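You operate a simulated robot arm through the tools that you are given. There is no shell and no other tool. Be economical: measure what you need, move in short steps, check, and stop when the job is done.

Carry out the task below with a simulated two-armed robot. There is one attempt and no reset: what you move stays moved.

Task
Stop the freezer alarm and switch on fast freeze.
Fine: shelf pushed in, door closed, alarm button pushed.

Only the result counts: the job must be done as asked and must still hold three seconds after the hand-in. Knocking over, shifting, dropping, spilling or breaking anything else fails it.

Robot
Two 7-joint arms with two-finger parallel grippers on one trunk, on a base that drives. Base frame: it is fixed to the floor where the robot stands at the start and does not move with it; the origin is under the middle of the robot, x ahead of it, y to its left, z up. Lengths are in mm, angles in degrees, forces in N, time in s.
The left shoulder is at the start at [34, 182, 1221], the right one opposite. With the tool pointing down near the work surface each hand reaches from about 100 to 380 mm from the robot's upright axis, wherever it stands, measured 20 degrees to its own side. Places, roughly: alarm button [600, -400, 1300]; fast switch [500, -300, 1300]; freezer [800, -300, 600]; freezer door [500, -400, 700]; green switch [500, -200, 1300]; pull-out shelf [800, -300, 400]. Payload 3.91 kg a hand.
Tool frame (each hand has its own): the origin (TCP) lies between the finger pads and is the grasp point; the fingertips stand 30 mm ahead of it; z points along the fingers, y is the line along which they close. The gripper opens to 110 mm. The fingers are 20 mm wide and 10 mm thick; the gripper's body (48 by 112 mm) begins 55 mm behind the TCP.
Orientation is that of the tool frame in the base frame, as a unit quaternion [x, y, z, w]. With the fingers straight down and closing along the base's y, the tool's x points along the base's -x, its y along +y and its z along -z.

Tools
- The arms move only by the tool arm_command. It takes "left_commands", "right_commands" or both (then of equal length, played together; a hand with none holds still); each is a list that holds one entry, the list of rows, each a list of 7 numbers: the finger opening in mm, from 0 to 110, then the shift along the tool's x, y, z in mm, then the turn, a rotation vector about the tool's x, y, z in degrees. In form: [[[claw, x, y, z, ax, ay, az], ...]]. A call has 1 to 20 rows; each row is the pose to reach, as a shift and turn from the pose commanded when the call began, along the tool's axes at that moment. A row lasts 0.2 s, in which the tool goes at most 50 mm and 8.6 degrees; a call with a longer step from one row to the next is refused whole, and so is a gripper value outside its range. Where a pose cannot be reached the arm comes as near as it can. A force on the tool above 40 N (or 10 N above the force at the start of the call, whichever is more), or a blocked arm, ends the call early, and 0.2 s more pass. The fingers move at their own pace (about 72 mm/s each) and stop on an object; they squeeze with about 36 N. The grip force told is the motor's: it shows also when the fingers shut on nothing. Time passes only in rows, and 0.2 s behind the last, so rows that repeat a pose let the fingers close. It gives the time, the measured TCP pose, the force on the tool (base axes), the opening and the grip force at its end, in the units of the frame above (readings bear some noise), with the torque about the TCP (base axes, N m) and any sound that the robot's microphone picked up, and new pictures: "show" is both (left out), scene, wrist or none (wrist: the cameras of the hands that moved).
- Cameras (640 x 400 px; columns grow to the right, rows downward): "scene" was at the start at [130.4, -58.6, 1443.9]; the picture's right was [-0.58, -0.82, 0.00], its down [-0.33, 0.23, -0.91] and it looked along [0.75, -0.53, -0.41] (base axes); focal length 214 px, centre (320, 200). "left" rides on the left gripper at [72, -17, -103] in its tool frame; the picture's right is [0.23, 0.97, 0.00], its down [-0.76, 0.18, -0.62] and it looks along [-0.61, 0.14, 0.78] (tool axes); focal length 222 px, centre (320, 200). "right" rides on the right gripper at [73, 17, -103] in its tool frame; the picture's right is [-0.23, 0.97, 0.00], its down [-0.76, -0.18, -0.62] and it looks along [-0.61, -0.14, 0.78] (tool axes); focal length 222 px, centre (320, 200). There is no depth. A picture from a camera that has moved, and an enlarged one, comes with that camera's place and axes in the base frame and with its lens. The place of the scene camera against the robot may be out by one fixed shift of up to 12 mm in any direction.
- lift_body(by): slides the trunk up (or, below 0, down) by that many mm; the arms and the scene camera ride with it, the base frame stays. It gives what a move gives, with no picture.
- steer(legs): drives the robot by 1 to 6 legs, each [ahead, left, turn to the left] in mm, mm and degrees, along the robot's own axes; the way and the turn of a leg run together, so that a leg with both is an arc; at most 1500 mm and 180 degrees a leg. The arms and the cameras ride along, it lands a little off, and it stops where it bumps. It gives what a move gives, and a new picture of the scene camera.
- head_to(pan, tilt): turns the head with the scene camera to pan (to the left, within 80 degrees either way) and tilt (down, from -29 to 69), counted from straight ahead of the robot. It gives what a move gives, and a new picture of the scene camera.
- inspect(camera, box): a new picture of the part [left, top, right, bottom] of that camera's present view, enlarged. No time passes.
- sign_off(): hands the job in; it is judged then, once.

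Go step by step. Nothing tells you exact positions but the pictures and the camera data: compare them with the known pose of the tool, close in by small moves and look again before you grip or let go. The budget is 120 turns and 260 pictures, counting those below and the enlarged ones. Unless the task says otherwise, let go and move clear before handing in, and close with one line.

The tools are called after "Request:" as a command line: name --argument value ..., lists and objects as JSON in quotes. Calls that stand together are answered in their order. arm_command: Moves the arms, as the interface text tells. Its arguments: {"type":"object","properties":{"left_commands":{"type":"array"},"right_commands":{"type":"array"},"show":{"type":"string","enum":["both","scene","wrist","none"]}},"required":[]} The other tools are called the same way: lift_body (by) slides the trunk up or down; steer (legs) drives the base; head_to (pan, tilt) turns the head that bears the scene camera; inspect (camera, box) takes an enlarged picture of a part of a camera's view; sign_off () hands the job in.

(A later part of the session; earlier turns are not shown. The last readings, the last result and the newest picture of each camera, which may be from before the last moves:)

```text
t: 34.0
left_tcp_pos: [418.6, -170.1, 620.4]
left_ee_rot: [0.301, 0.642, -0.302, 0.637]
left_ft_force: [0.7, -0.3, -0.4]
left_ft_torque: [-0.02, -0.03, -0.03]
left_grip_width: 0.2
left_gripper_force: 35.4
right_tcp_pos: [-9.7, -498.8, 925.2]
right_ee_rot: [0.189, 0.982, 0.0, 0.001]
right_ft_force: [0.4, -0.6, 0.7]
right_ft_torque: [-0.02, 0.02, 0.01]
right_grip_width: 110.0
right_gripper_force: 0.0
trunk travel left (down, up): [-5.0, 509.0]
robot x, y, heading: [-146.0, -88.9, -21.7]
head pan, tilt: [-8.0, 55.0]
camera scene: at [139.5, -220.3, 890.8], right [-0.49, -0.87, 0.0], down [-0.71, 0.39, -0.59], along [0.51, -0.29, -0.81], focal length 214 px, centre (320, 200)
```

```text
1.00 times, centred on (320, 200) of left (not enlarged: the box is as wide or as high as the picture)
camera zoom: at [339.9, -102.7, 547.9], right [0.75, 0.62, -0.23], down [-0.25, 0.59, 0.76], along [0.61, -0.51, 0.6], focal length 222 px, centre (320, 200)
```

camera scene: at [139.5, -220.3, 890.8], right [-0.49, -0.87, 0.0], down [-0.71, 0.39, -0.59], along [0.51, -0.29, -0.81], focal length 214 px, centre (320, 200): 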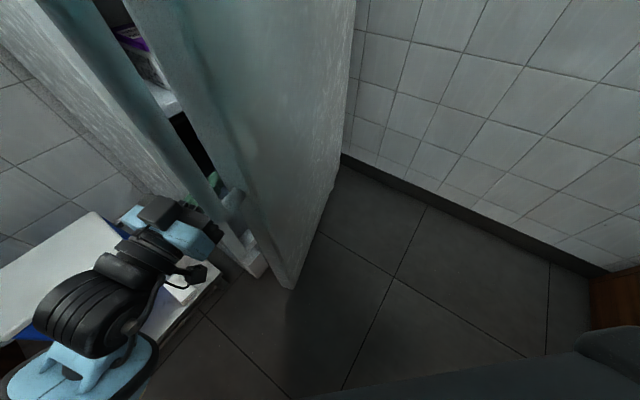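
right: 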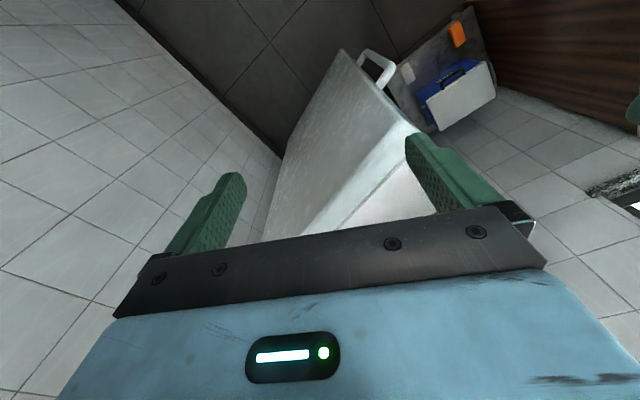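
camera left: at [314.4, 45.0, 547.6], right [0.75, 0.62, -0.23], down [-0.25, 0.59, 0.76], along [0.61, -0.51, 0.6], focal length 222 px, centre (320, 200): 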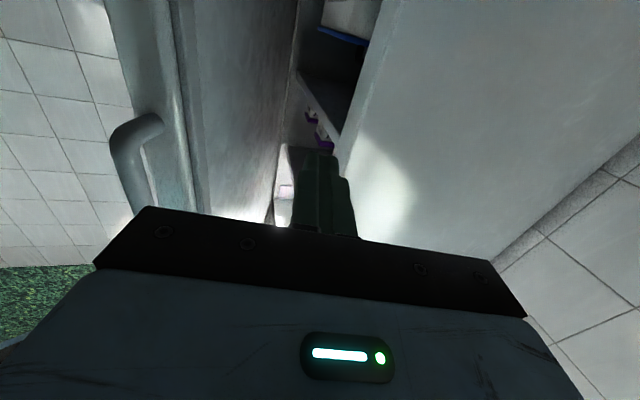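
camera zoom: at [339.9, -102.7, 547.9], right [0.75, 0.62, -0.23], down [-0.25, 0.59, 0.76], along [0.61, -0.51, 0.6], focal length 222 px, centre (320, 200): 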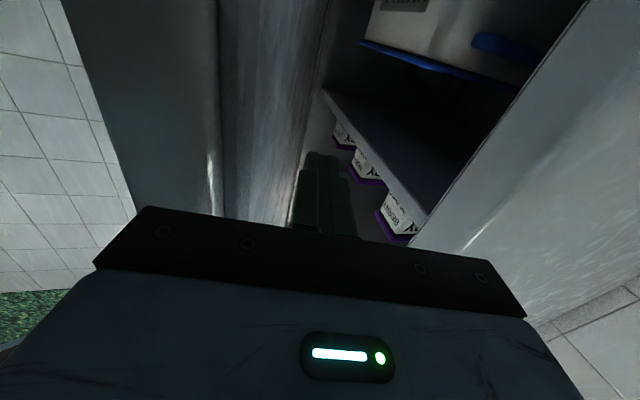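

The finger is behind the door. Now I'll swing the whole robot in an arc about the hinge, a little at a time, to open the door.

Request:
steer --legs '[[-30, -168, 10]]'

Request:
inspect --camera "left" --box '[0, 0, 640, 400]'

```text
t: 36.1
left_tcp_pos: [346.4, -222.3, 620.8]
left_ee_rot: [0.245, 0.666, -0.247, 0.66]
left_ft_force: [0.0, 0.7, 0.4]
left_ft_torque: [-0.01, 0.01, 0.03]
left_grip_width: 0.1
left_gripper_force: 36.3
right_tcp_pos: [-18.9, -618.8, 925.7]
right_ee_rot: [0.104, 0.995, 0.0, 0.001]
right_ft_force: [0.1, -0.4, -0.7]
right_ft_torque: [-0.01, -0.02, 0.0]
right_grip_width: 109.9
right_gripper_force: 0.0
trunk travel left (down, up): [-5.0, 509.0]
robot x, y, heading: [-218.9, -238.9, -11.8]
head pan, tilt: [-8.0, 55.0]
camera scene: at [79.0, -318.3, 889.4], right [-0.34, -0.94, 0.0], down [-0.77, 0.28, -0.57], along [0.54, -0.19, -0.82], focal length 214 px, centre (320, 200)
```

scene: 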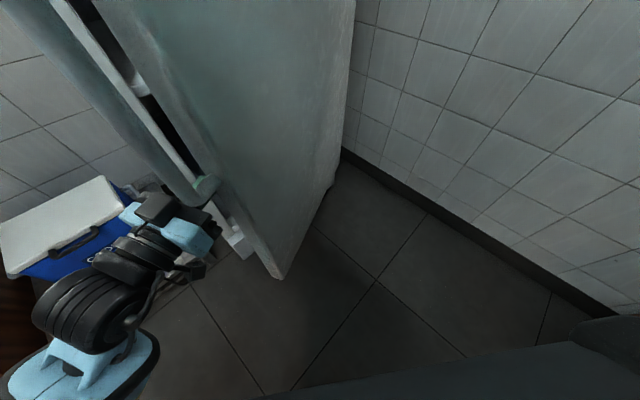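

```text
1.00 times, centred on (320, 200) of left (not enlarged: the box is as wide or as high as the picture)
camera zoom: at [258.1, -169.1, 547.7], right [0.63, 0.74, -0.23], down [-0.35, 0.54, 0.76], along [0.69, -0.4, 0.6], focal length 222 px, centre (320, 200)
```

zoom: 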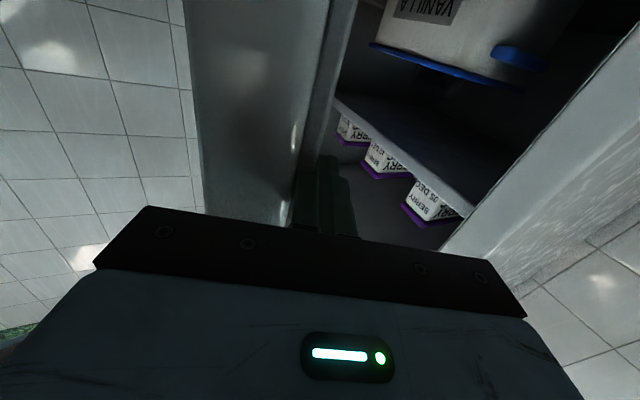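

The door is opening, with the hand in contact. I'll continue the arc.

Request:
steer --legs '[[-30, -168, 10], [-30, -168, 10]]'

Request:
inspect --camera "left" --box '[0, 0, 640, 400]'

```text
t: 38.2
left_tcp_pos: [287.2, -281.2, 620.4]
left_ee_rot: [0.185, 0.685, -0.188, 0.68]
left_ft_force: [0.1, 0.6, 0.2]
left_ft_torque: [0.01, 0.03, -0.01]
left_grip_width: 0.0
left_gripper_force: 35.9
right_tcp_pos: [-1.9, -734.5, 925.5]
right_ee_rot: [0.016, 1.0, 0.001, 0.0]
right_ft_force: [-0.3, -0.4, 0.5]
right_ft_torque: [-0.01, -0.03, 0.02]
right_grip_width: 109.9
right_gripper_force: 0.1
trunk travel left (down, up): [-5.0, 509.0]
robot x, y, heading: [-268.9, -399.8, -1.4]
head pan, tilt: [-8.0, 55.0]
stopped in leg 1: the robot was blocked; the commanded pose is now the measured one
camera scene: at [40.0, -421.3, 889.2], right [-0.17, -0.99, 0.0], down [-0.81, 0.14, -0.57], along [0.56, -0.1, -0.82], focal length 214 px, centre (320, 200)
```

scene: 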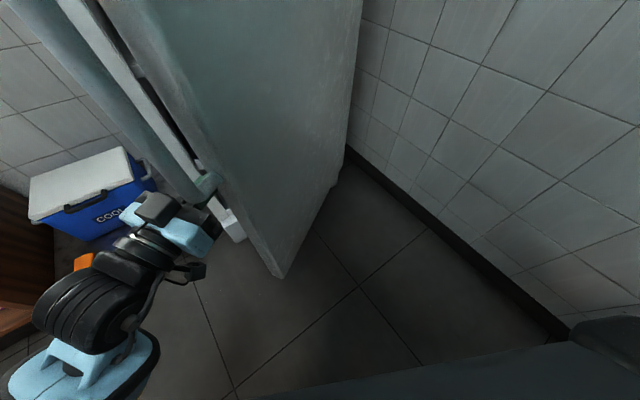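

```text
1.00 times, centred on (320, 200) of left (not enlarged: the box is as wide or as high as the picture)
camera zoom: at [190.5, -244.3, 547.4], right [0.49, 0.84, -0.23], down [-0.44, 0.47, 0.76], along [0.75, -0.27, 0.6], focal length 222 px, centre (320, 200)
```

zoom: 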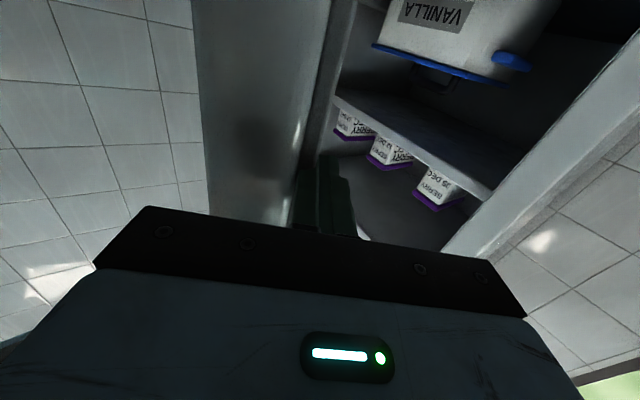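

The base is blocked at the door ~28° open. I'll look to the right to see what it met.

Request:
head_to --pan -78 --tilt 50

Request:
inspect --camera "right" --box '[0, 0, 640, 400]'

```text
t: 39.7
left_tcp_pos: [288.3, -282.1, 620.0]
left_ee_rot: [0.184, 0.685, -0.188, 0.679]
left_ft_force: [0.7, 0.5, -0.2]
left_ft_torque: [-0.04, 0.02, 0.0]
left_grip_width: 0.2
left_gripper_force: 35.8
right_tcp_pos: [-1.9, -734.6, 925.3]
right_ee_rot: [0.015, 1.0, 0.0, 0.0]
right_ft_force: [0.3, -0.3, 0.1]
right_ft_torque: [0.02, 0.02, 0.0]
right_grip_width: 109.8
right_gripper_force: 0.0
trunk travel left (down, up): [-5.0, 509.0]
robot x, y, heading: [-268.5, -397.5, -2.0]
head pan, tilt: [-78.0, 50.0]
camera scene: at [-17.2, -484.7, 895.7], right [-0.98, -0.18, 0.0], down [-0.14, 0.75, -0.64], along [0.11, -0.63, -0.77], focal length 214 px, centre (320, 200)
```

scene: 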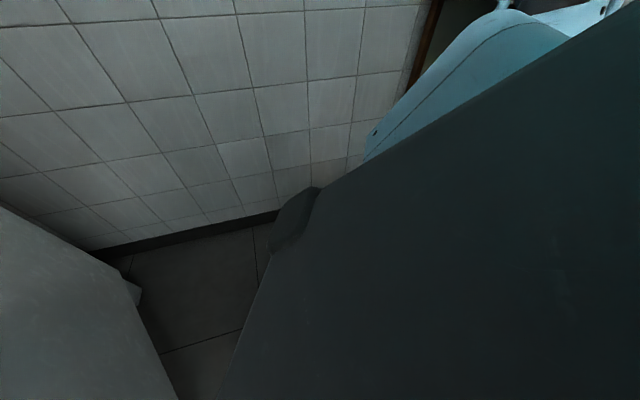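

```text
1.00 times, centred on (320, 200) of right (not enlarged: the box is as wide or as high as the picture)
camera zoom: at [-74.5, -715.4, 1028.3], right [0.26, 0.97, 0.0], down [0.76, -0.2, 0.62], along [0.6, -0.16, -0.78], focal length 222 px, centre (320, 200)
```

zoom: 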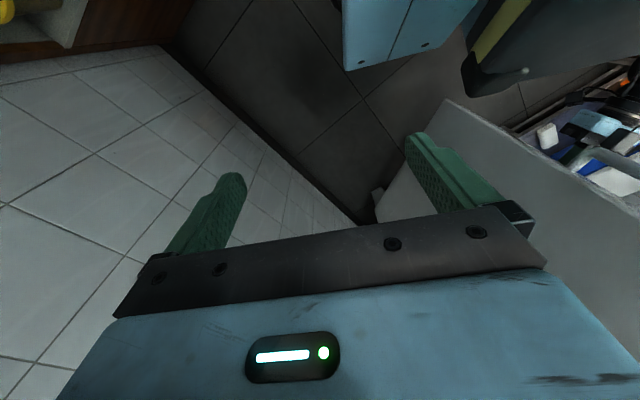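

I think either the door has reached its stop or the base is blocked; the gap (~25°) is probably wide enough now. I'll move the hand off the door by 25 mm and lower it toward tray height.

Request:
steer --legs '[[10, 25, 0]]'

Request:
arm_command --left_commands '[[[0, 30, 0, 0, 0, 0, 0], [0, 60, 0, 0, 0, 0, 0], [0, 90, 0, 0, 0, 0, 0], [0, 120, 0, 0, 0, 0, 0], [0, 150, 0, 0, 0, 0, 0], [0, 180, 0, 0, 0, 0, 0], [0, 200, 0, 0, 0, 0, 0]]]' --show "wrist"

Request:
head_to --pan 10 --tilt 40

```text
t: 40.6
left_tcp_pos: [298.2, -256.4, 621.3]
left_ee_rot: [0.186, 0.684, -0.188, 0.68]
left_ft_force: [-0.2, -0.2, -0.2]
left_ft_torque: [0.0, -0.04, 0.0]
left_grip_width: 0.0
left_gripper_force: 36.2
right_tcp_pos: [8.6, -710.7, 925.7]
right_ee_rot: [0.016, 1.0, 0.0, 0.0]
right_ft_force: [0.5, 0.3, 0.1]
right_ft_torque: [0.0, -0.03, -0.02]
right_grip_width: 109.8
right_gripper_force: 0.0
trunk travel left (down, up): [-5.0, 509.0]
robot x, y, heading: [-259.3, -376.3, -1.5]
head pan, tilt: [-78.0, 50.0]
camera scene: at [-6.9, -459.6, 895.9], right [-0.98, -0.18, 0.0], down [-0.14, 0.75, -0.64], along [0.12, -0.63, -0.77], focal length 214 px, centre (320, 200)
```

scene: 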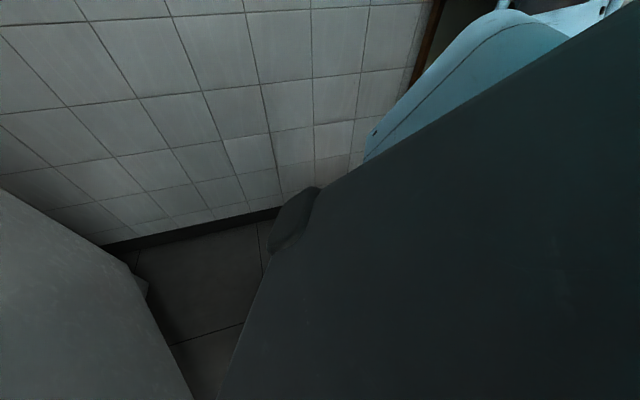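

```text
t: 42.2
left_tcp_pos: [315.5, -224.3, 430.3]
left_ee_rot: [0.187, 0.685, -0.199, 0.675]
left_ft_force: [-0.4, 0.2, 0.1]
left_ft_torque: [0.03, -0.01, 0.0]
left_grip_width: 0.1
left_gripper_force: 36.3
left hand out of reach, approached as far as the arm can: row 1, 2, 3, 4, 5, 6, 7
right_tcp_pos: [8.4, -711.0, 925.7]
right_ee_rot: [0.015, 1.0, 0.0, 0.0]
right_ft_force: [-0.5, 0.6, 0.0]
right_ft_torque: [0.02, 0.02, -0.04]
right_grip_width: 109.9
right_gripper_force: 0.1
trunk travel left (down, up): [-5.0, 509.0]
robot x, y, heading: [-260.6, -371.0, -1.5]
head pan, tilt: [-78.0, 50.0]
camera left: at [218.1, -185.5, 357.4], right [0.51, 0.83, -0.25], down [-0.42, 0.49, 0.76], along [0.75, -0.28, 0.6], focal length 222 px, centre (320, 200)
```

left: 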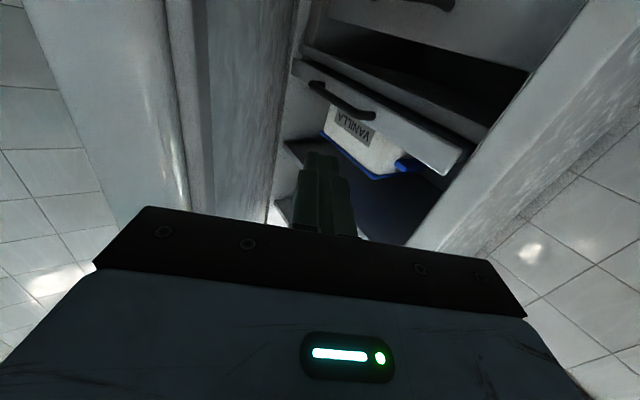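

```text
t: 43.8
left_tcp_pos: [315.3, -223.7, 430.7]
left_ee_rot: [0.185, 0.686, -0.199, 0.675]
left_ft_force: [-0.2, -0.1, 0.3]
left_ft_torque: [-0.01, -0.01, 0.02]
left_grip_width: 0.1
left_gripper_force: 35.8
right_tcp_pos: [8.7, -710.5, 927.0]
right_ee_rot: [0.016, 1.0, 0.001, 0.0]
right_ft_force: [-0.1, -0.5, 0.5]
right_ft_torque: [0.02, -0.02, -0.02]
right_grip_width: 110.2
right_gripper_force: 0.0
trunk travel left (down, up): [-5.0, 509.0]
robot x, y, heading: [-257.5, -370.2, -1.7]
head pan, tilt: [10.0, 40.0]
camera scene: at [63.4, -371.7, 910.1], right [0.14, -0.99, 0.0], down [-0.64, -0.09, -0.77], along [0.76, 0.11, -0.64], focal length 214 px, centre (320, 200)
```

scene: 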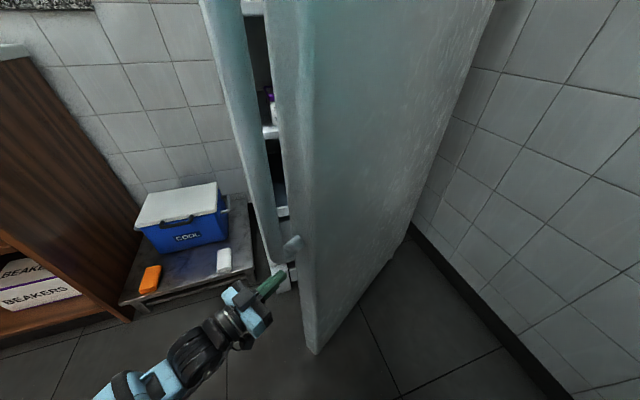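

The wrist view clearly shows the tray front (z≈427–458) sticking out. Working room would be better with the door wider, so I'll press the door outward with the arm and see whether it is at its stop.

Request:
arm_command --left_commands '[[[0, 0, -25, 0, 0, 0, 0], [0, 0, -50, 0, 0, 0, 0], [0, 0, -75, 0, 0, 0, 0], [0, 0, -100, 0, 0, 0, 0], [0, 0, -120, 0, 0, 0, 0]]]' --show "both"

```text
t: 45.0
left_tcp_pos: [305.6, -232.8, 452.1]
left_ee_rot: [0.188, 0.686, -0.206, 0.672]
left_ft_force: [0.3, -0.2, 0.1]
left_ft_torque: [0.0, -0.01, 0.02]
left_grip_width: 0.0
left_gripper_force: 35.9
left hand out of reach, approached as far as the arm can: row 1, 2, 3, 4, 5
right_tcp_pos: [8.4, -710.1, 925.7]
right_ee_rot: [0.015, 1.0, 0.0, 0.001]
right_ft_force: [0.3, 0.6, -0.3]
right_ft_torque: [0.01, 0.0, -0.04]
right_grip_width: 110.2
right_gripper_force: 0.1
trunk travel left (down, up): [-5.0, 509.0]
robot x, y, heading: [-258.6, -374.1, -1.6]
head pan, tilt: [10.0, 40.0]
camera scene: at [63.4, -371.7, 910.1], right [0.14, -0.99, 0.0], down [-0.64, -0.09, -0.77], along [0.76, 0.11, -0.64], focal length 214 px, centre (320, 200)
camera left: at [207.8, -193.4, 379.3], right [0.51, 0.82, -0.26], down [-0.41, 0.5, 0.76], along [0.75, -0.29, 0.59], focal length 222 px, centre (320, 200)
```

scene: 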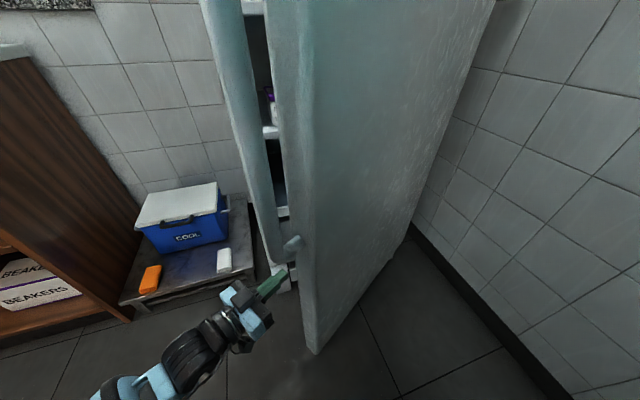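
left: 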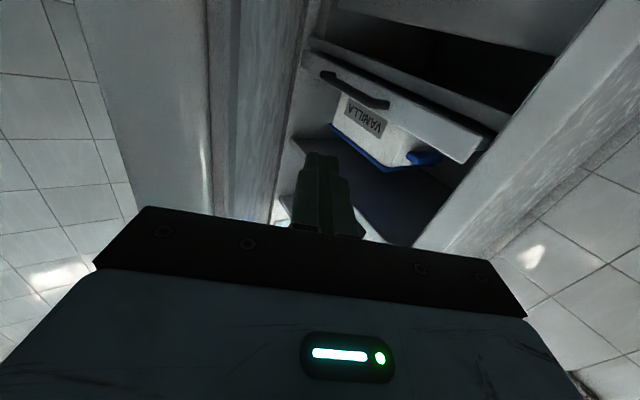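

The arm is at its reach limit here. I'll use the base sideways to press the door and see where it stops.

Request:
steer --legs '[[-40, -60, 0], [-40, -60, 4]]'

Request:
inspect --camera "left" --box '[0, 0, 640, 400]'

```text
t: 46.4
left_tcp_pos: [299.8, -279.0, 447.3]
left_ee_rot: [0.191, 0.686, -0.212, 0.669]
left_ft_force: [-0.1, 0.7, 0.5]
left_ft_torque: [0.01, -0.02, 0.02]
left_grip_width: 0.1
left_gripper_force: 36.2
right_tcp_pos: [0.6, -750.5, 925.1]
right_ee_rot: [0.023, 1.0, -0.001, -0.002]
right_ft_force: [0.9, -0.1, 0.0]
right_ft_torque: [-0.02, -0.01, 0.01]
right_grip_width: 110.0
right_gripper_force: 0.1
trunk travel left (down, up): [-5.0, 509.0]
robot x, y, heading: [-265.8, -410.9, -2.3]
head pan, tilt: [10.0, 40.0]
stopped in leg 2: the robot was blocked; the commanded pose is now the measured one
camera scene: at [59.7, -412.5, 908.3], right [0.13, -0.99, 0.0], down [-0.64, -0.09, -0.76], along [0.76, 0.1, -0.65], focal length 214 px, centre (320, 200)
```

scene: 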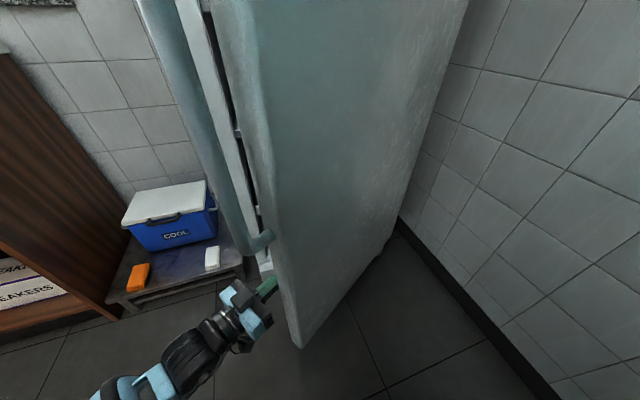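

```text
1.00 times, centred on (320, 200) of left (not enlarged: the box is as wide or as high as the picture)
camera zoom: at [203.6, -237.3, 376.3], right [0.52, 0.81, -0.26], down [-0.4, 0.51, 0.76], along [0.75, -0.3, 0.59], focal length 222 px, centre (320, 200)
```

zoom: 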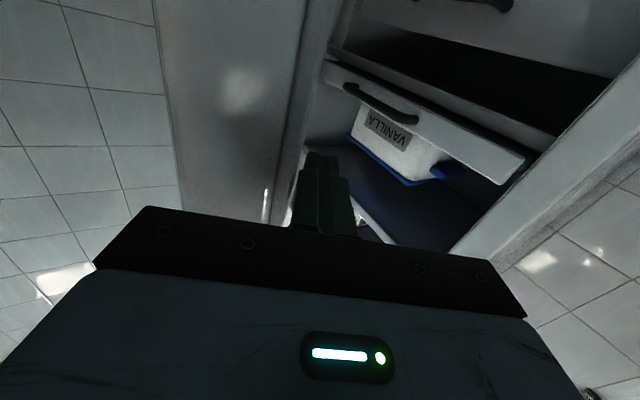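

The base didn't move back: something stands behind it at about x=-270, so I'll not back up further. I'll push the door open by moving only sideways.

Request:
steer --legs '[[15, -110, 0]]'

Request:
inspect --camera "left" --box '[0, 0, 640, 400]'

```text
t: 47.6
left_tcp_pos: [317.6, -322.8, 443.8]
left_ee_rot: [0.194, 0.687, -0.213, 0.667]
left_ft_force: [-21.3, 15.4, -5.7]
left_ft_torque: [-0.48, -0.83, -0.5]
left_grip_width: 0.2
left_gripper_force: 36.3
right_tcp_pos: [21.0, -796.4, 924.9]
right_ee_rot: [0.026, 1.0, -0.001, -0.004]
right_ft_force: [0.0, 0.5, 0.4]
right_ft_torque: [0.0, -0.01, 0.01]
right_grip_width: 109.9
right_gripper_force: 0.1
trunk travel left (down, up): [-5.0, 509.0]
robot x, y, heading: [-249.6, -456.0, -2.5]
head pan, tilt: [10.0, 40.0]
stopped in leg 1: the force on the tool passed its limit at 155 N (the readings are from after the stop); the commanded pose is now the measured one
camera scene: at [81.5, -458.1, 908.2], right [0.13, -0.99, 0.0], down [-0.64, -0.08, -0.76], along [0.76, 0.09, -0.65], focal length 214 px, centre (320, 200)
```

scene: 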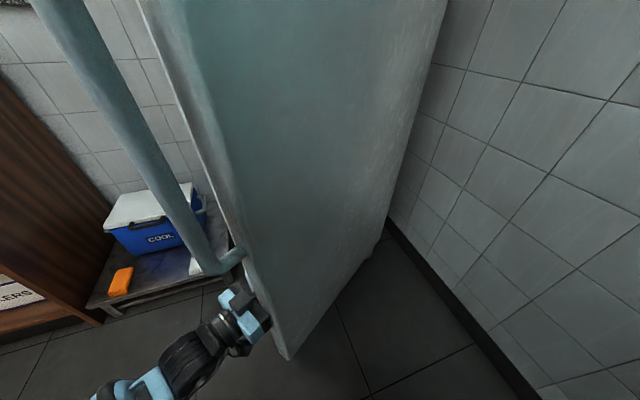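

```text
1.00 times, centred on (320, 200) of left (not enlarged: the box is as wide or as high as the picture)
camera zoom: at [220.5, -281.7, 372.7], right [0.53, 0.81, -0.26], down [-0.39, 0.51, 0.77], along [0.75, -0.3, 0.59], focal length 222 px, centre (320, 200)
```

zoom: 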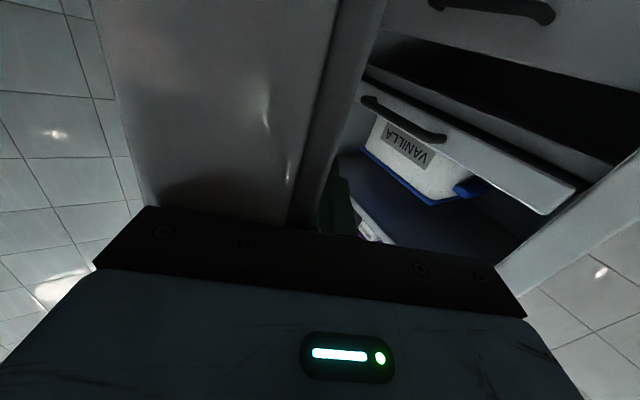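

The door is now about 36° open and its edge is against the gripper palm. I'll move left off the door, then yaw the tool left so it points straight ahead for the tray push.

Request:
steer --legs '[[0, 90, 0]]'

Request:
arm_command --left_commands '[[[0, 0, 0, 0, -8, 0, 0], [0, 0, 0, 0, -16, 0, 0], [0, 0, 0, 0, -24, 0, 0], [0, 0, 0, 0, -32, 0, 0], [0, 0, 0, 0, -36, 0, 0]]]' --show "both"

```text
t: 48.3
left_tcp_pos: [317.8, -323.4, 443.0]
left_ee_rot: [0.196, 0.688, -0.212, 0.666]
left_ft_force: [-3.0, 3.5, -3.8]
left_ft_torque: [-0.12, -0.29, -0.15]
left_grip_width: 0.3
left_gripper_force: 36.0
right_tcp_pos: [20.5, -797.7, 925.0]
right_ee_rot: [0.025, 1.0, 0.0, -0.001]
right_ft_force: [0.0, 0.2, 0.1]
right_ft_torque: [-0.01, -0.03, 0.02]
right_grip_width: 110.0
right_gripper_force: 0.0
trunk travel left (down, up): [-5.0, 509.0]
robot x, y, heading: [-241.6, -453.1, -2.7]
head pan, tilt: [10.0, 40.0]
stopped in leg 1: the robot was blocked; the commanded pose is now the measured one
camera scene: at [80.4, -459.4, 909.1], right [0.13, -0.99, 0.0], down [-0.64, -0.08, -0.76], along [0.76, 0.1, -0.65], focal length 214 px, centre (320, 200)
```

scene: 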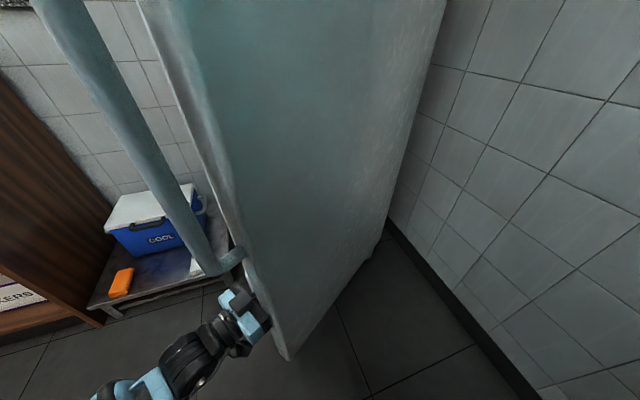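

```text
t: 49.5
left_tcp_pos: [313.4, -131.1, 486.1]
left_ee_rot: [-0.009, 0.725, -0.045, 0.688]
left_ft_force: [-0.6, 0.8, -0.2]
left_ft_torque: [-0.01, 0.02, 0.0]
left_grip_width: 0.0
left_gripper_force: 35.7
left hand out of reach, approached as far as the arm can: row 1, 2, 3, 4, 5
right_tcp_pos: [20.5, -798.4, 924.0]
right_ee_rot: [0.025, 1.0, 0.0, -0.001]
right_ft_force: [0.9, -0.2, 0.5]
right_ft_torque: [-0.01, 0.01, -0.01]
right_grip_width: 110.1
right_gripper_force: 0.0
trunk travel left (down, up): [-5.0, 509.0]
robot x, y, heading: [-242.6, -457.7, -2.8]
head pan, tilt: [10.0, 40.0]
camera scene: at [80.5, -459.2, 908.9], right [0.13, -0.99, 0.0], down [-0.64, -0.08, -0.76], along [0.76, 0.1, -0.65], focal length 214 px, centre (320, 200)
camera left: at [206.5, -148.2, 419.7], right [0.03, 0.95, -0.3], down [-0.57, 0.27, 0.78], along [0.82, 0.15, 0.55], focal length 222 px, centre (320, 200)
```

scene: 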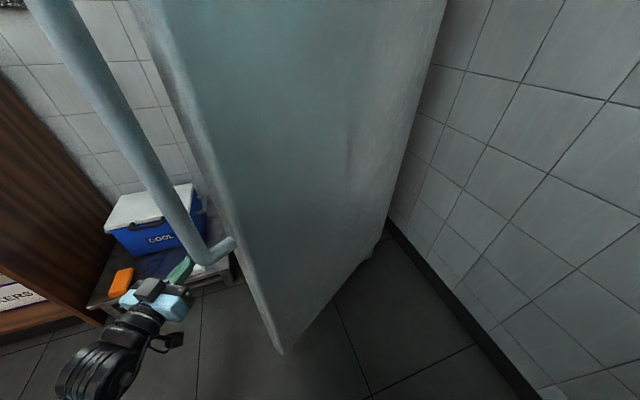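
left: 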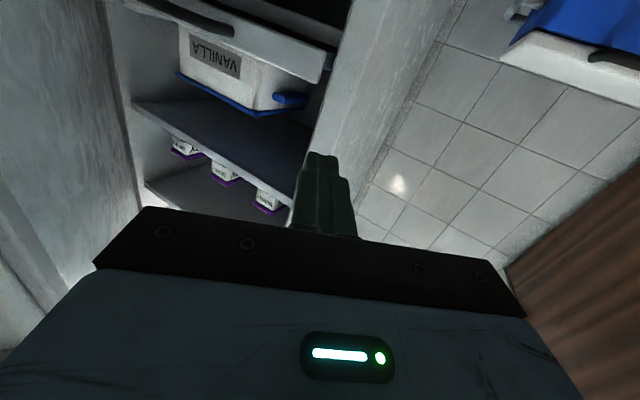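

The tool now points ahead but sits far left of the body. I'll drive left and turn right 12° to get clear of the door, then bring the hand inward and forward.

Request:
steer --legs '[[0, 290, -12]]'

Request:
arm_command --left_commands '[[[0, 0, -35, 15, 0, 0, 0], [0, 0, -70, 30, 0, 0, 0], [0, 0, -105, 45, 0, 0, 0], [0, 0, -140, 60, 0, 0, 0]]]' --show "both"

```text
t: 52.6
left_tcp_pos: [413.6, 18.2, 490.0]
left_ee_rot: [0.071, 0.72, -0.119, 0.68]
left_ft_force: [-0.5, 0.8, 0.1]
left_ft_torque: [-0.02, -0.01, 0.02]
left_grip_width: 0.1
left_gripper_force: 36.0
right_tcp_pos: [-20.2, -567.1, 925.0]
right_ee_rot: [0.136, 0.991, 0.001, 0.001]
right_ft_force: [-1.0, -0.6, 0.0]
right_ft_torque: [0.0, 0.0, 0.02]
right_grip_width: 109.9
right_gripper_force: 0.0
trunk travel left (down, up): [-5.0, 509.0]
robot x, y, heading: [-202.3, -171.4, -15.4]
head pan, tilt: [10.0, 40.0]
camera scene: at [114.0, -251.5, 910.1], right [-0.1, -1.0, 0.0], down [-0.64, 0.06, -0.77], along [0.76, -0.07, -0.64], focal length 214 px, centre (320, 200)
```

scene: 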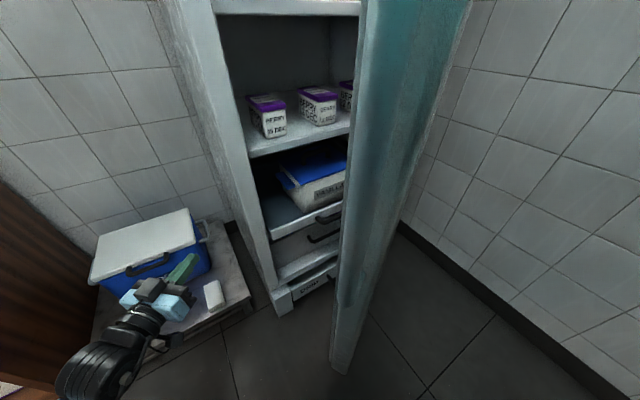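

```text
t: 53.6
left_tcp_pos: [464.0, -24.2, 509.0]
left_ee_rot: [0.082, 0.721, -0.148, 0.672]
left_ft_force: [-0.4, 0.3, -0.5]
left_ft_torque: [-0.01, -0.01, -0.01]
left_grip_width: 0.0
left_gripper_force: 36.0
left hand out of reach, approached as far as the arm can: row 1, 2, 3, 4
right_tcp_pos: [-21.0, -565.8, 926.5]
right_ee_rot: [0.135, 0.991, 0.001, -0.002]
right_ft_force: [-0.4, 0.3, -0.1]
right_ft_torque: [0.0, 0.02, -0.02]
right_grip_width: 110.1
right_gripper_force: 0.0
trunk travel left (down, up): [-5.0, 509.0]
robot x, y, heading: [-200.4, -176.2, -15.3]
head pan, tilt: [10.0, 40.0]
camera scene: at [114.3, -251.7, 910.0], right [-0.1, -1.0, 0.0], down [-0.64, 0.06, -0.77], along [0.76, -0.07, -0.64], focal length 214 px, centre (320, 200)
camera left: at [356.0, -12.7, 442.5], right [0.29, 0.9, -0.33], down [-0.47, 0.43, 0.77], along [0.83, -0.07, 0.55], focal length 222 px, centre (320, 200)
```

scene: 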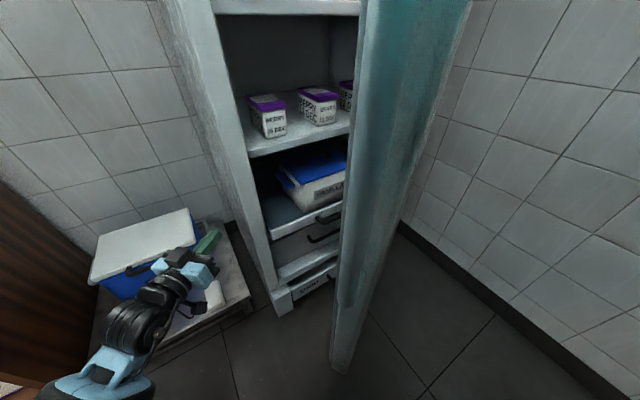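
left: 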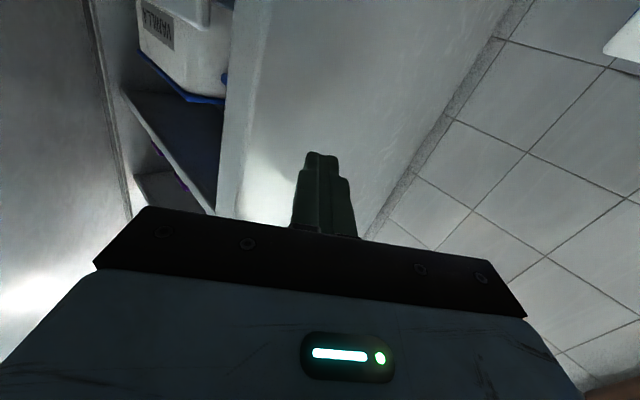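

There's now a clear line of sight to the tray's left half. I'll back up a little and extend the arm forward and inward so it comes into comfortable reach.

Request:
steer --legs '[[-50, 0, 0]]'

Request:
arm_command --left_commands '[[[0, 10, -20, 30, 0, 0, 0], [0, 20, -40, 60, 0, 0, 0], [0, 30, -60, 90, 0, 0, 0], [0, 40, -80, 110, 0, 0, 0], [0, 40, -100, 130, 0, 0, 0]]]' --show "both"

```text
t: 54.5
left_tcp_pos: [416.2, -11.6, 510.0]
left_ee_rot: [0.082, 0.721, -0.148, 0.673]
left_ft_force: [-0.2, 0.0, 0.0]
left_ft_torque: [-0.01, 0.0, 0.02]
left_grip_width: 0.0
left_gripper_force: 35.9
right_tcp_pos: [-67.9, -553.9, 925.5]
right_ee_rot: [0.135, 0.991, 0.001, 0.0]
right_ft_force: [0.6, 0.1, -0.4]
right_ft_torque: [0.0, 0.01, 0.02]
right_grip_width: 110.2
right_gripper_force: 0.2
trunk travel left (down, up): [-5.0, 509.0]
robot x, y, heading: [-249.3, -158.4, -15.2]
head pan, tilt: [10.0, 40.0]
camera scene: at [66.0, -238.6, 910.2], right [-0.1, -1.0, 0.0], down [-0.64, 0.06, -0.77], along [0.76, -0.07, -0.64], focal length 214 px, centre (320, 200)
```

scene: 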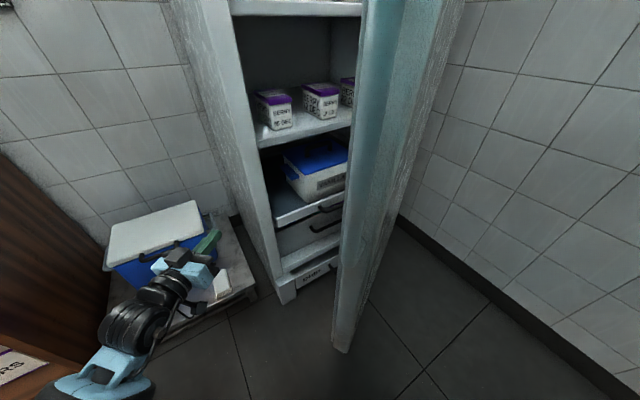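

```text
t: 55.6
left_tcp_pos: [516.2, -66.7, 470.5]
left_ee_rot: [0.09, 0.719, -0.175, 0.667]
left_ft_force: [-10.5, 4.0, 3.1]
left_ft_torque: [-0.03, 0.02, -0.13]
left_grip_width: 0.0
left_gripper_force: 36.2
left hand out of reach, approached as far as the arm can: row 1, 2, 3, 4, 5
right_tcp_pos: [-69.3, -551.7, 923.8]
right_ee_rot: [0.135, 0.991, 0.002, 0.0]
right_ft_force: [0.3, -0.9, 0.2]
right_ft_torque: [0.0, 0.01, -0.02]
right_grip_width: 110.0
right_gripper_force: 0.0
trunk travel left (down, up): [-5.0, 509.0]
robot x, y, heading: [-247.6, -162.1, -15.3]
head pan, tilt: [10.0, 40.0]
stopped in row 5 (left hand): the force on the tool passed its limit at 105 N (the readings are from after the stop); the commanded pose is now the measured one
camera scene: at [65.5, -237.6, 910.3], right [-0.09, -1.0, 0.0], down [-0.64, 0.06, -0.77], along [0.76, -0.07, -0.64], focal length 214 px, centre (320, 200)
camera left: at [407.6, -52.3, 405.4], right [0.33, 0.88, -0.35], down [-0.44, 0.47, 0.76], along [0.83, -0.1, 0.54], focal length 222 px, centre (320, 200)
```

scene: 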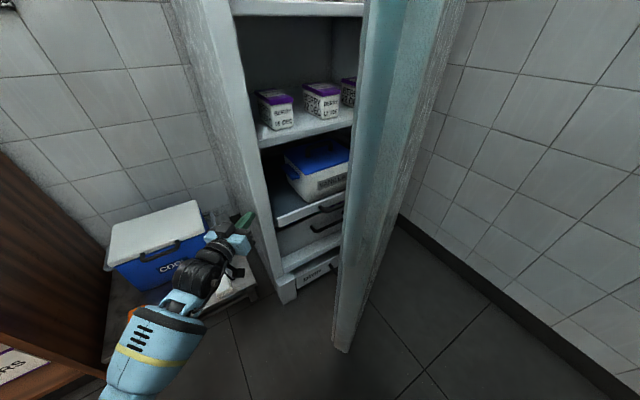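
left: 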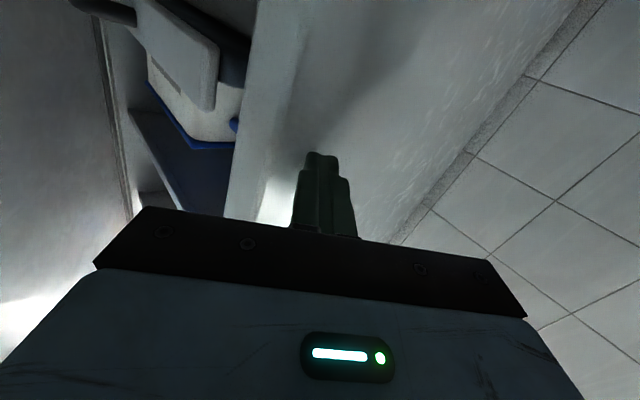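

The fingertip brushed the freezer's side wall, so I'll back off at once and then move the hand to the right, toward the front of the tray.

Request:
arm_command --left_commands '[[[0, 0, 0, -30, 0, 0, 0], [0, 0, 0, -60, 0, 0, 0], [0, 0, -15, -90, 0, 0, 0], [0, 0, -50, -100, 0, 0, 0], [0, 0, -90, -100, 0, 0, 0], [0, 0, -130, -100, 0, 0, 0]]]' --show "both"

```text
t: 57.0
left_tcp_pos: [406.8, -65.0, 499.3]
left_ee_rot: [0.098, 0.719, -0.199, 0.658]
left_ft_force: [-0.4, 0.1, -0.2]
left_ft_torque: [0.0, 0.0, 0.02]
left_grip_width: 0.1
left_gripper_force: 36.0
left hand out of reach, approached as far as the arm can: row 3, 4, 5, 6
right_tcp_pos: [-68.4, -553.1, 924.4]
right_ee_rot: [0.136, 0.991, 0.001, -0.001]
right_ft_force: [-0.6, -0.1, 0.5]
right_ft_torque: [0.0, 0.03, 0.0]
right_grip_width: 109.8
right_gripper_force: 0.0
trunk travel left (down, up): [-5.0, 509.0]
robot x, y, heading: [-251.3, -159.7, -15.3]
head pan, tilt: [10.0, 40.0]
camera scene: at [66.2, -238.1, 910.1], right [-0.09, -1.0, 0.0], down [-0.64, 0.06, -0.77], along [0.76, -0.07, -0.64], focal length 214 px, centre (320, 200)
camera left: at [298.7, -46.8, 435.1], right [0.37, 0.85, -0.38], down [-0.41, 0.51, 0.76], along [0.84, -0.12, 0.53], focal length 222 px, centre (320, 200)
```

scene: 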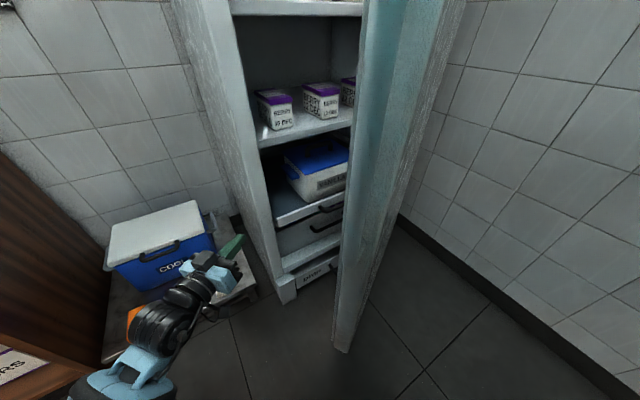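
left: 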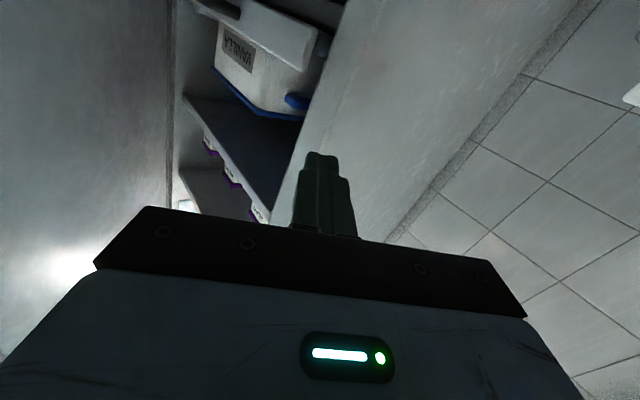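

The arm can't come further inward at this height, but it can extend forward. I'll set the base further right, with heading about -6°, so the hand sits before the tray and the forearm passes left of the door's edge.

Request:
steer --legs '[[84, -249, 9.3]]'

Request:
inspect --camera "left" --box '[0, 0, 640, 400]'

```text
t: 59.8
left_tcp_pos: [420.0, -221.1, 500.2]
left_ee_rot: [0.04, 0.725, -0.146, 0.672]
left_ft_force: [-0.7, 0.5, -0.7]
left_ft_torque: [-0.02, 0.01, -0.01]
left_grip_width: 0.1
left_gripper_force: 36.2
right_tcp_pos: [28.3, -778.3, 924.8]
right_ee_rot: [0.056, 0.998, 0.0, 0.0]
right_ft_force: [0.6, -0.2, 0.3]
right_ft_torque: [0.02, 0.01, 0.0]
right_grip_width: 110.1
right_gripper_force: 0.1
trunk travel left (down, up): [-5.0, 509.0]
robot x, y, heading: [-211.8, -417.1, -6.5]
head pan, tilt: [10.0, 40.0]
camera scene: at [109.8, -444.7, 910.1], right [0.06, -1.0, 0.0], down [-0.64, -0.04, -0.77], along [0.76, 0.05, -0.64], focal length 214 px, centre (320, 200)
```

scene: 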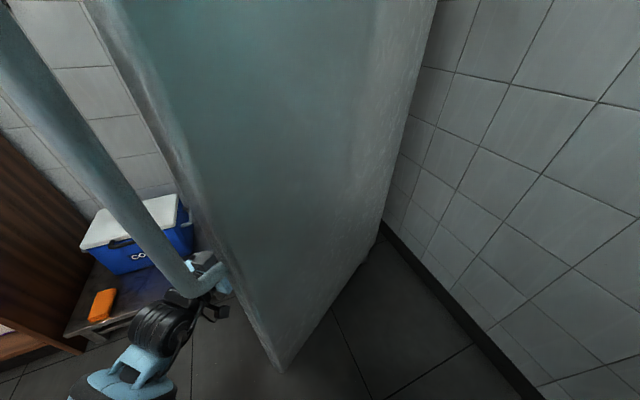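

```text
1.00 times, centred on (320, 200) of left (not enlarged: the box is as wide or as high as the picture)
camera zoom: at [310.4, -220.4, 435.0], right [0.23, 0.9, -0.38], down [-0.48, 0.44, 0.76], along [0.85, 0.01, 0.53], focal length 222 px, centre (320, 200)
```

zoom: 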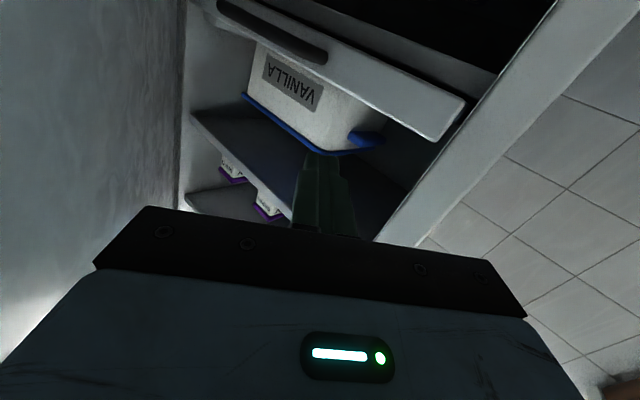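

The tray's free front section (left of its handle) spans z≈423–459. I'll turn the base 10° more to the left so the gripper clears the freezer's front edge, then lower the hand.

Request:
steer --legs '[[66, -115, 10]]'

Request:
arm_command --left_commands '[[[0, 20, 0, 10, 0, 0, 0], [0, 40, 0, 20, 0, 0, 0], [0, 60, 0, 20, 0, 0, 0]]]' --show "both"

```text
t: 61.4
left_tcp_pos: [440.1, -231.3, 499.2]
left_ee_rot: [-0.022, 0.726, -0.087, 0.682]
left_ft_force: [-0.5, 0.5, -0.6]
left_ft_torque: [-0.01, -0.01, 0.02]
left_grip_width: 0.0
left_gripper_force: 36.4
right_tcp_pos: [148.0, -845.9, 925.3]
right_ee_rot: [-0.028, 1.0, 0.001, -0.001]
right_ft_force: [0.0, 0.6, -0.2]
right_ft_torque: [0.0, -0.03, 0.02]
right_grip_width: 109.8
right_gripper_force: 0.1
trunk travel left (down, up): [-5.0, 509.0]
robot x, y, heading: [-150.2, -532.1, 3.5]
head pan, tilt: [10.0, 40.0]
camera scene: at [171.3, -501.8, 910.4], right [0.24, -0.97, 0.0], down [-0.62, -0.16, -0.77], along [0.74, 0.19, -0.64], focal length 214 px, centre (320, 200)
```

scene: 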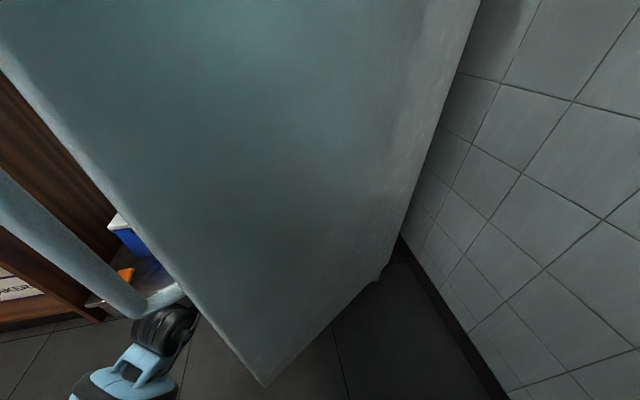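

```text
t: 62.2
left_tcp_pos: [456.5, -231.2, 440.8]
left_ee_rot: [-0.019, 0.725, -0.091, 0.682]
left_ft_force: [-0.2, -0.5, -0.7]
left_ft_torque: [0.03, -0.04, 0.06]
left_grip_width: 0.0
left_gripper_force: 36.6
left hand out of reach, approached as far as the arm can: row 2, 3
right_tcp_pos: [148.7, -844.5, 925.9]
right_ee_rot: [-0.029, 1.0, 0.001, -0.001]
right_ft_force: [-0.2, 0.0, -0.1]
right_ft_torque: [0.01, 0.03, 0.02]
right_grip_width: 109.9
right_gripper_force: 0.1
trunk travel left (down, up): [-5.0, 509.0]
robot x, y, heading: [-151.2, -531.3, 3.9]
head pan, tilt: [10.0, 40.0]
camera scene: at [171.4, -501.9, 910.4], right [0.24, -0.97, 0.0], down [-0.62, -0.16, -0.77], along [0.75, 0.19, -0.64], focal length 214 px, centre (320, 200)
camera left: at [349.0, -248.2, 376.4], right [0.08, 0.92, -0.38], down [-0.55, 0.36, 0.76], along [0.83, 0.15, 0.53], focal length 222 px, centre (320, 200)
```

scene: 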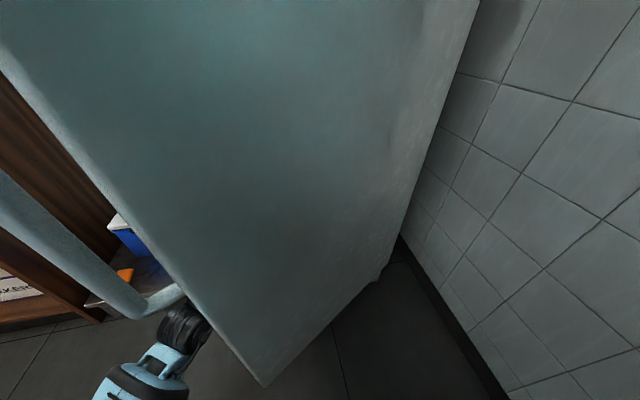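
left: 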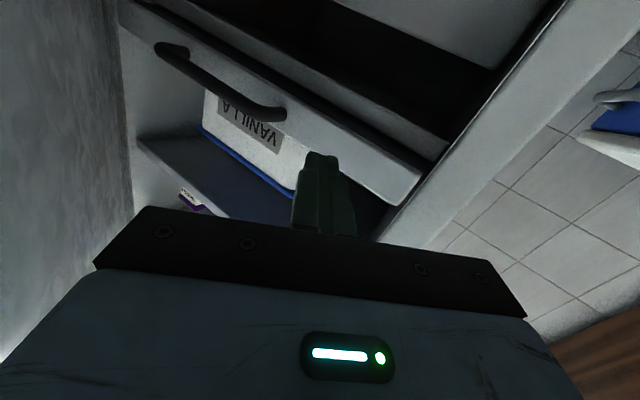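

The finger lines up with the tray's front panel, between handle and corner, at the right height. I'll extend forward to touch it and begin pushing along the slide direction.

Request:
arm_command --left_commands '[[[0, -1, 1.5, 18, 0, 0, 0], [0, -2, 3, 37, 0, 0, 0], [0, -3, 4.5, 56, 0, 0, 0], [0, -4, 6, 74, 0, 0, 0], [0, -5, 16.5, 91, 0, 0, 0], [0, -6, 27, 108, 0, 0, 0]]]' --show "wrist"

```text
t: 63.6
left_tcp_pos: [569.2, -215.1, 437.2]
left_ee_rot: [-0.02, 0.726, -0.089, 0.682]
left_ft_force: [-0.4, -0.6, -0.8]
left_ft_torque: [-0.02, -0.01, -0.02]
left_grip_width: 0.1
left_gripper_force: 35.9
right_tcp_pos: [148.0, -846.1, 925.1]
right_ee_rot: [-0.029, 1.0, 0.001, -0.001]
right_ft_force: [-0.8, 0.6, 0.2]
right_ft_torque: [-0.01, -0.02, 0.0]
right_grip_width: 109.8
right_gripper_force: 0.0
trunk travel left (down, up): [-5.0, 509.0]
robot x, y, heading: [-150.9, -532.7, 3.7]
head pan, tilt: [10.0, 40.0]
camera left: at [459.7, -233.5, 372.1], right [0.07, 0.92, -0.38], down [-0.55, 0.35, 0.76], along [0.83, 0.15, 0.53], focal length 222 px, centre (320, 200)
```

left: 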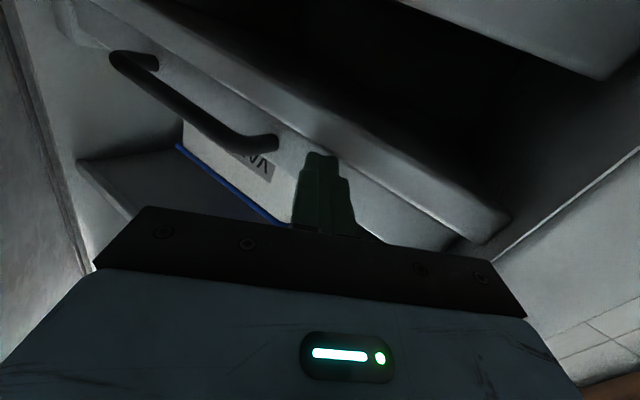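

The tray appears to be sliding in freely (its front is now behind the sill line). I'll keep pushing until it meets its stop.

Request:
arm_command --left_commands '[[[0, -1, 8, 13, 0, 0, 0], [0, -1, 16, 26, 0, 0, 0], [0, -2, 24, 39, 0, 0, 0], [0, -3, 31, 51, 0, 0, 0]]]' --show "wrist"

```text
t: 64.1
left_tcp_pos: [579.9, -209.0, 435.9]
left_ee_rot: [-0.02, 0.724, -0.088, 0.684]
left_ft_force: [-10.8, -0.5, 3.1]
left_ft_torque: [0.02, -0.16, 0.04]
left_grip_width: 0.4
left_gripper_force: 36.4
right_tcp_pos: [148.6, -845.9, 924.3]
right_ee_rot: [-0.029, 1.0, 0.001, 0.0]
right_ft_force: [-0.2, 0.2, -0.4]
right_ft_torque: [0.0, -0.02, 0.0]
right_grip_width: 109.8
right_gripper_force: 0.0
trunk travel left (down, up): [-5.0, 509.0]
robot x, y, heading: [-149.2, -531.5, 3.4]
head pan, tilt: [10.0, 40.0]
stopped in row 2 (left hand): the force on the tool passed its limit at 58 N (the readings are from after the stop); the commanded pose is now the measured one
camera left: at [471.2, -226.2, 370.8], right [0.08, 0.92, -0.37], down [-0.55, 0.35, 0.75], along [0.83, 0.15, 0.54], focal length 222 px, centre (320, 200)
```

left: 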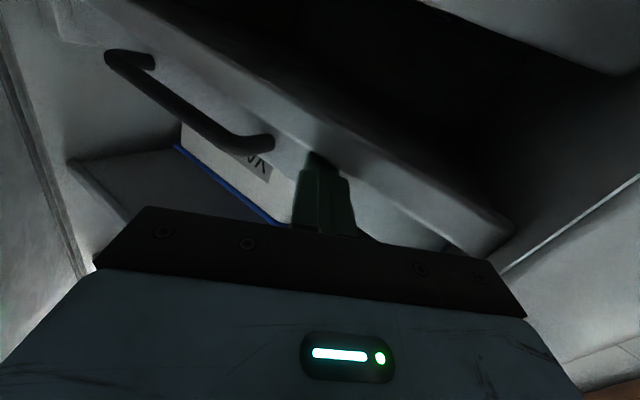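

Contact at about 58 N. I'll push again slowly to tell a stop from mere friction.

Request:
arm_command --left_commands '[[[0, 0, 2, 3, 0, 0, 0], [0, 0, 3.5, 6, 0, 0, 0], [0, 0, 5, 9, 0, 0, 0], [0, -1, 7, 12, 0, 0, 0], [0, -1, 9, 15, 0, 0, 0], [0, -1, 12, 20, 0, 0, 0], [0, -1, 15, 25, 0, 0, 0]]]' --show "wrist"

```text
t: 64.5
left_tcp_pos: [578.4, -209.4, 435.1]
left_ee_rot: [-0.018, 0.723, -0.09, 0.685]
left_ft_force: [-17.2, -1.2, 6.7]
left_ft_torque: [0.17, -0.16, -0.03]
left_grip_width: 0.0
left_gripper_force: 36.6
right_tcp_pos: [146.9, -846.2, 924.9]
right_ee_rot: [-0.03, 1.0, 0.002, 0.0]
right_ft_force: [-0.2, 0.1, 0.2]
right_ft_torque: [0.03, 0.0, -0.01]
right_grip_width: 110.2
right_gripper_force: 0.0
trunk travel left (down, up): [-5.0, 509.0]
robot x, y, heading: [-154.2, -534.5, 3.6]
head pan, tilt: [10.0, 40.0]
stopped in row 2 (left hand): the force on the tool passed its limit at 48 N (the readings are from after the stop); the commanded pose is now the measured one
camera left: at [471.5, -225.9, 370.3], right [0.08, 0.92, -0.37], down [-0.56, 0.35, 0.75], along [0.83, 0.15, 0.54], focal length 222 px, centre (320, 200)
```

left: 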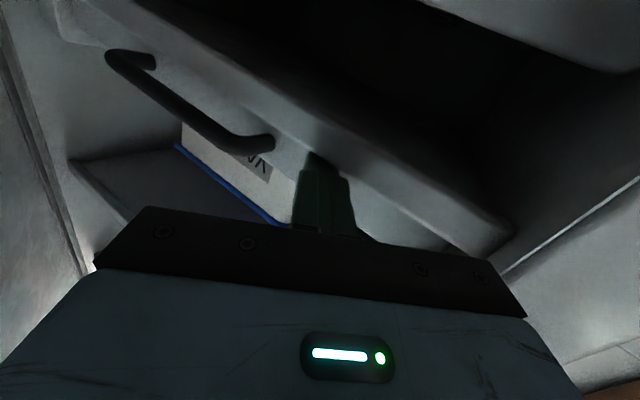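

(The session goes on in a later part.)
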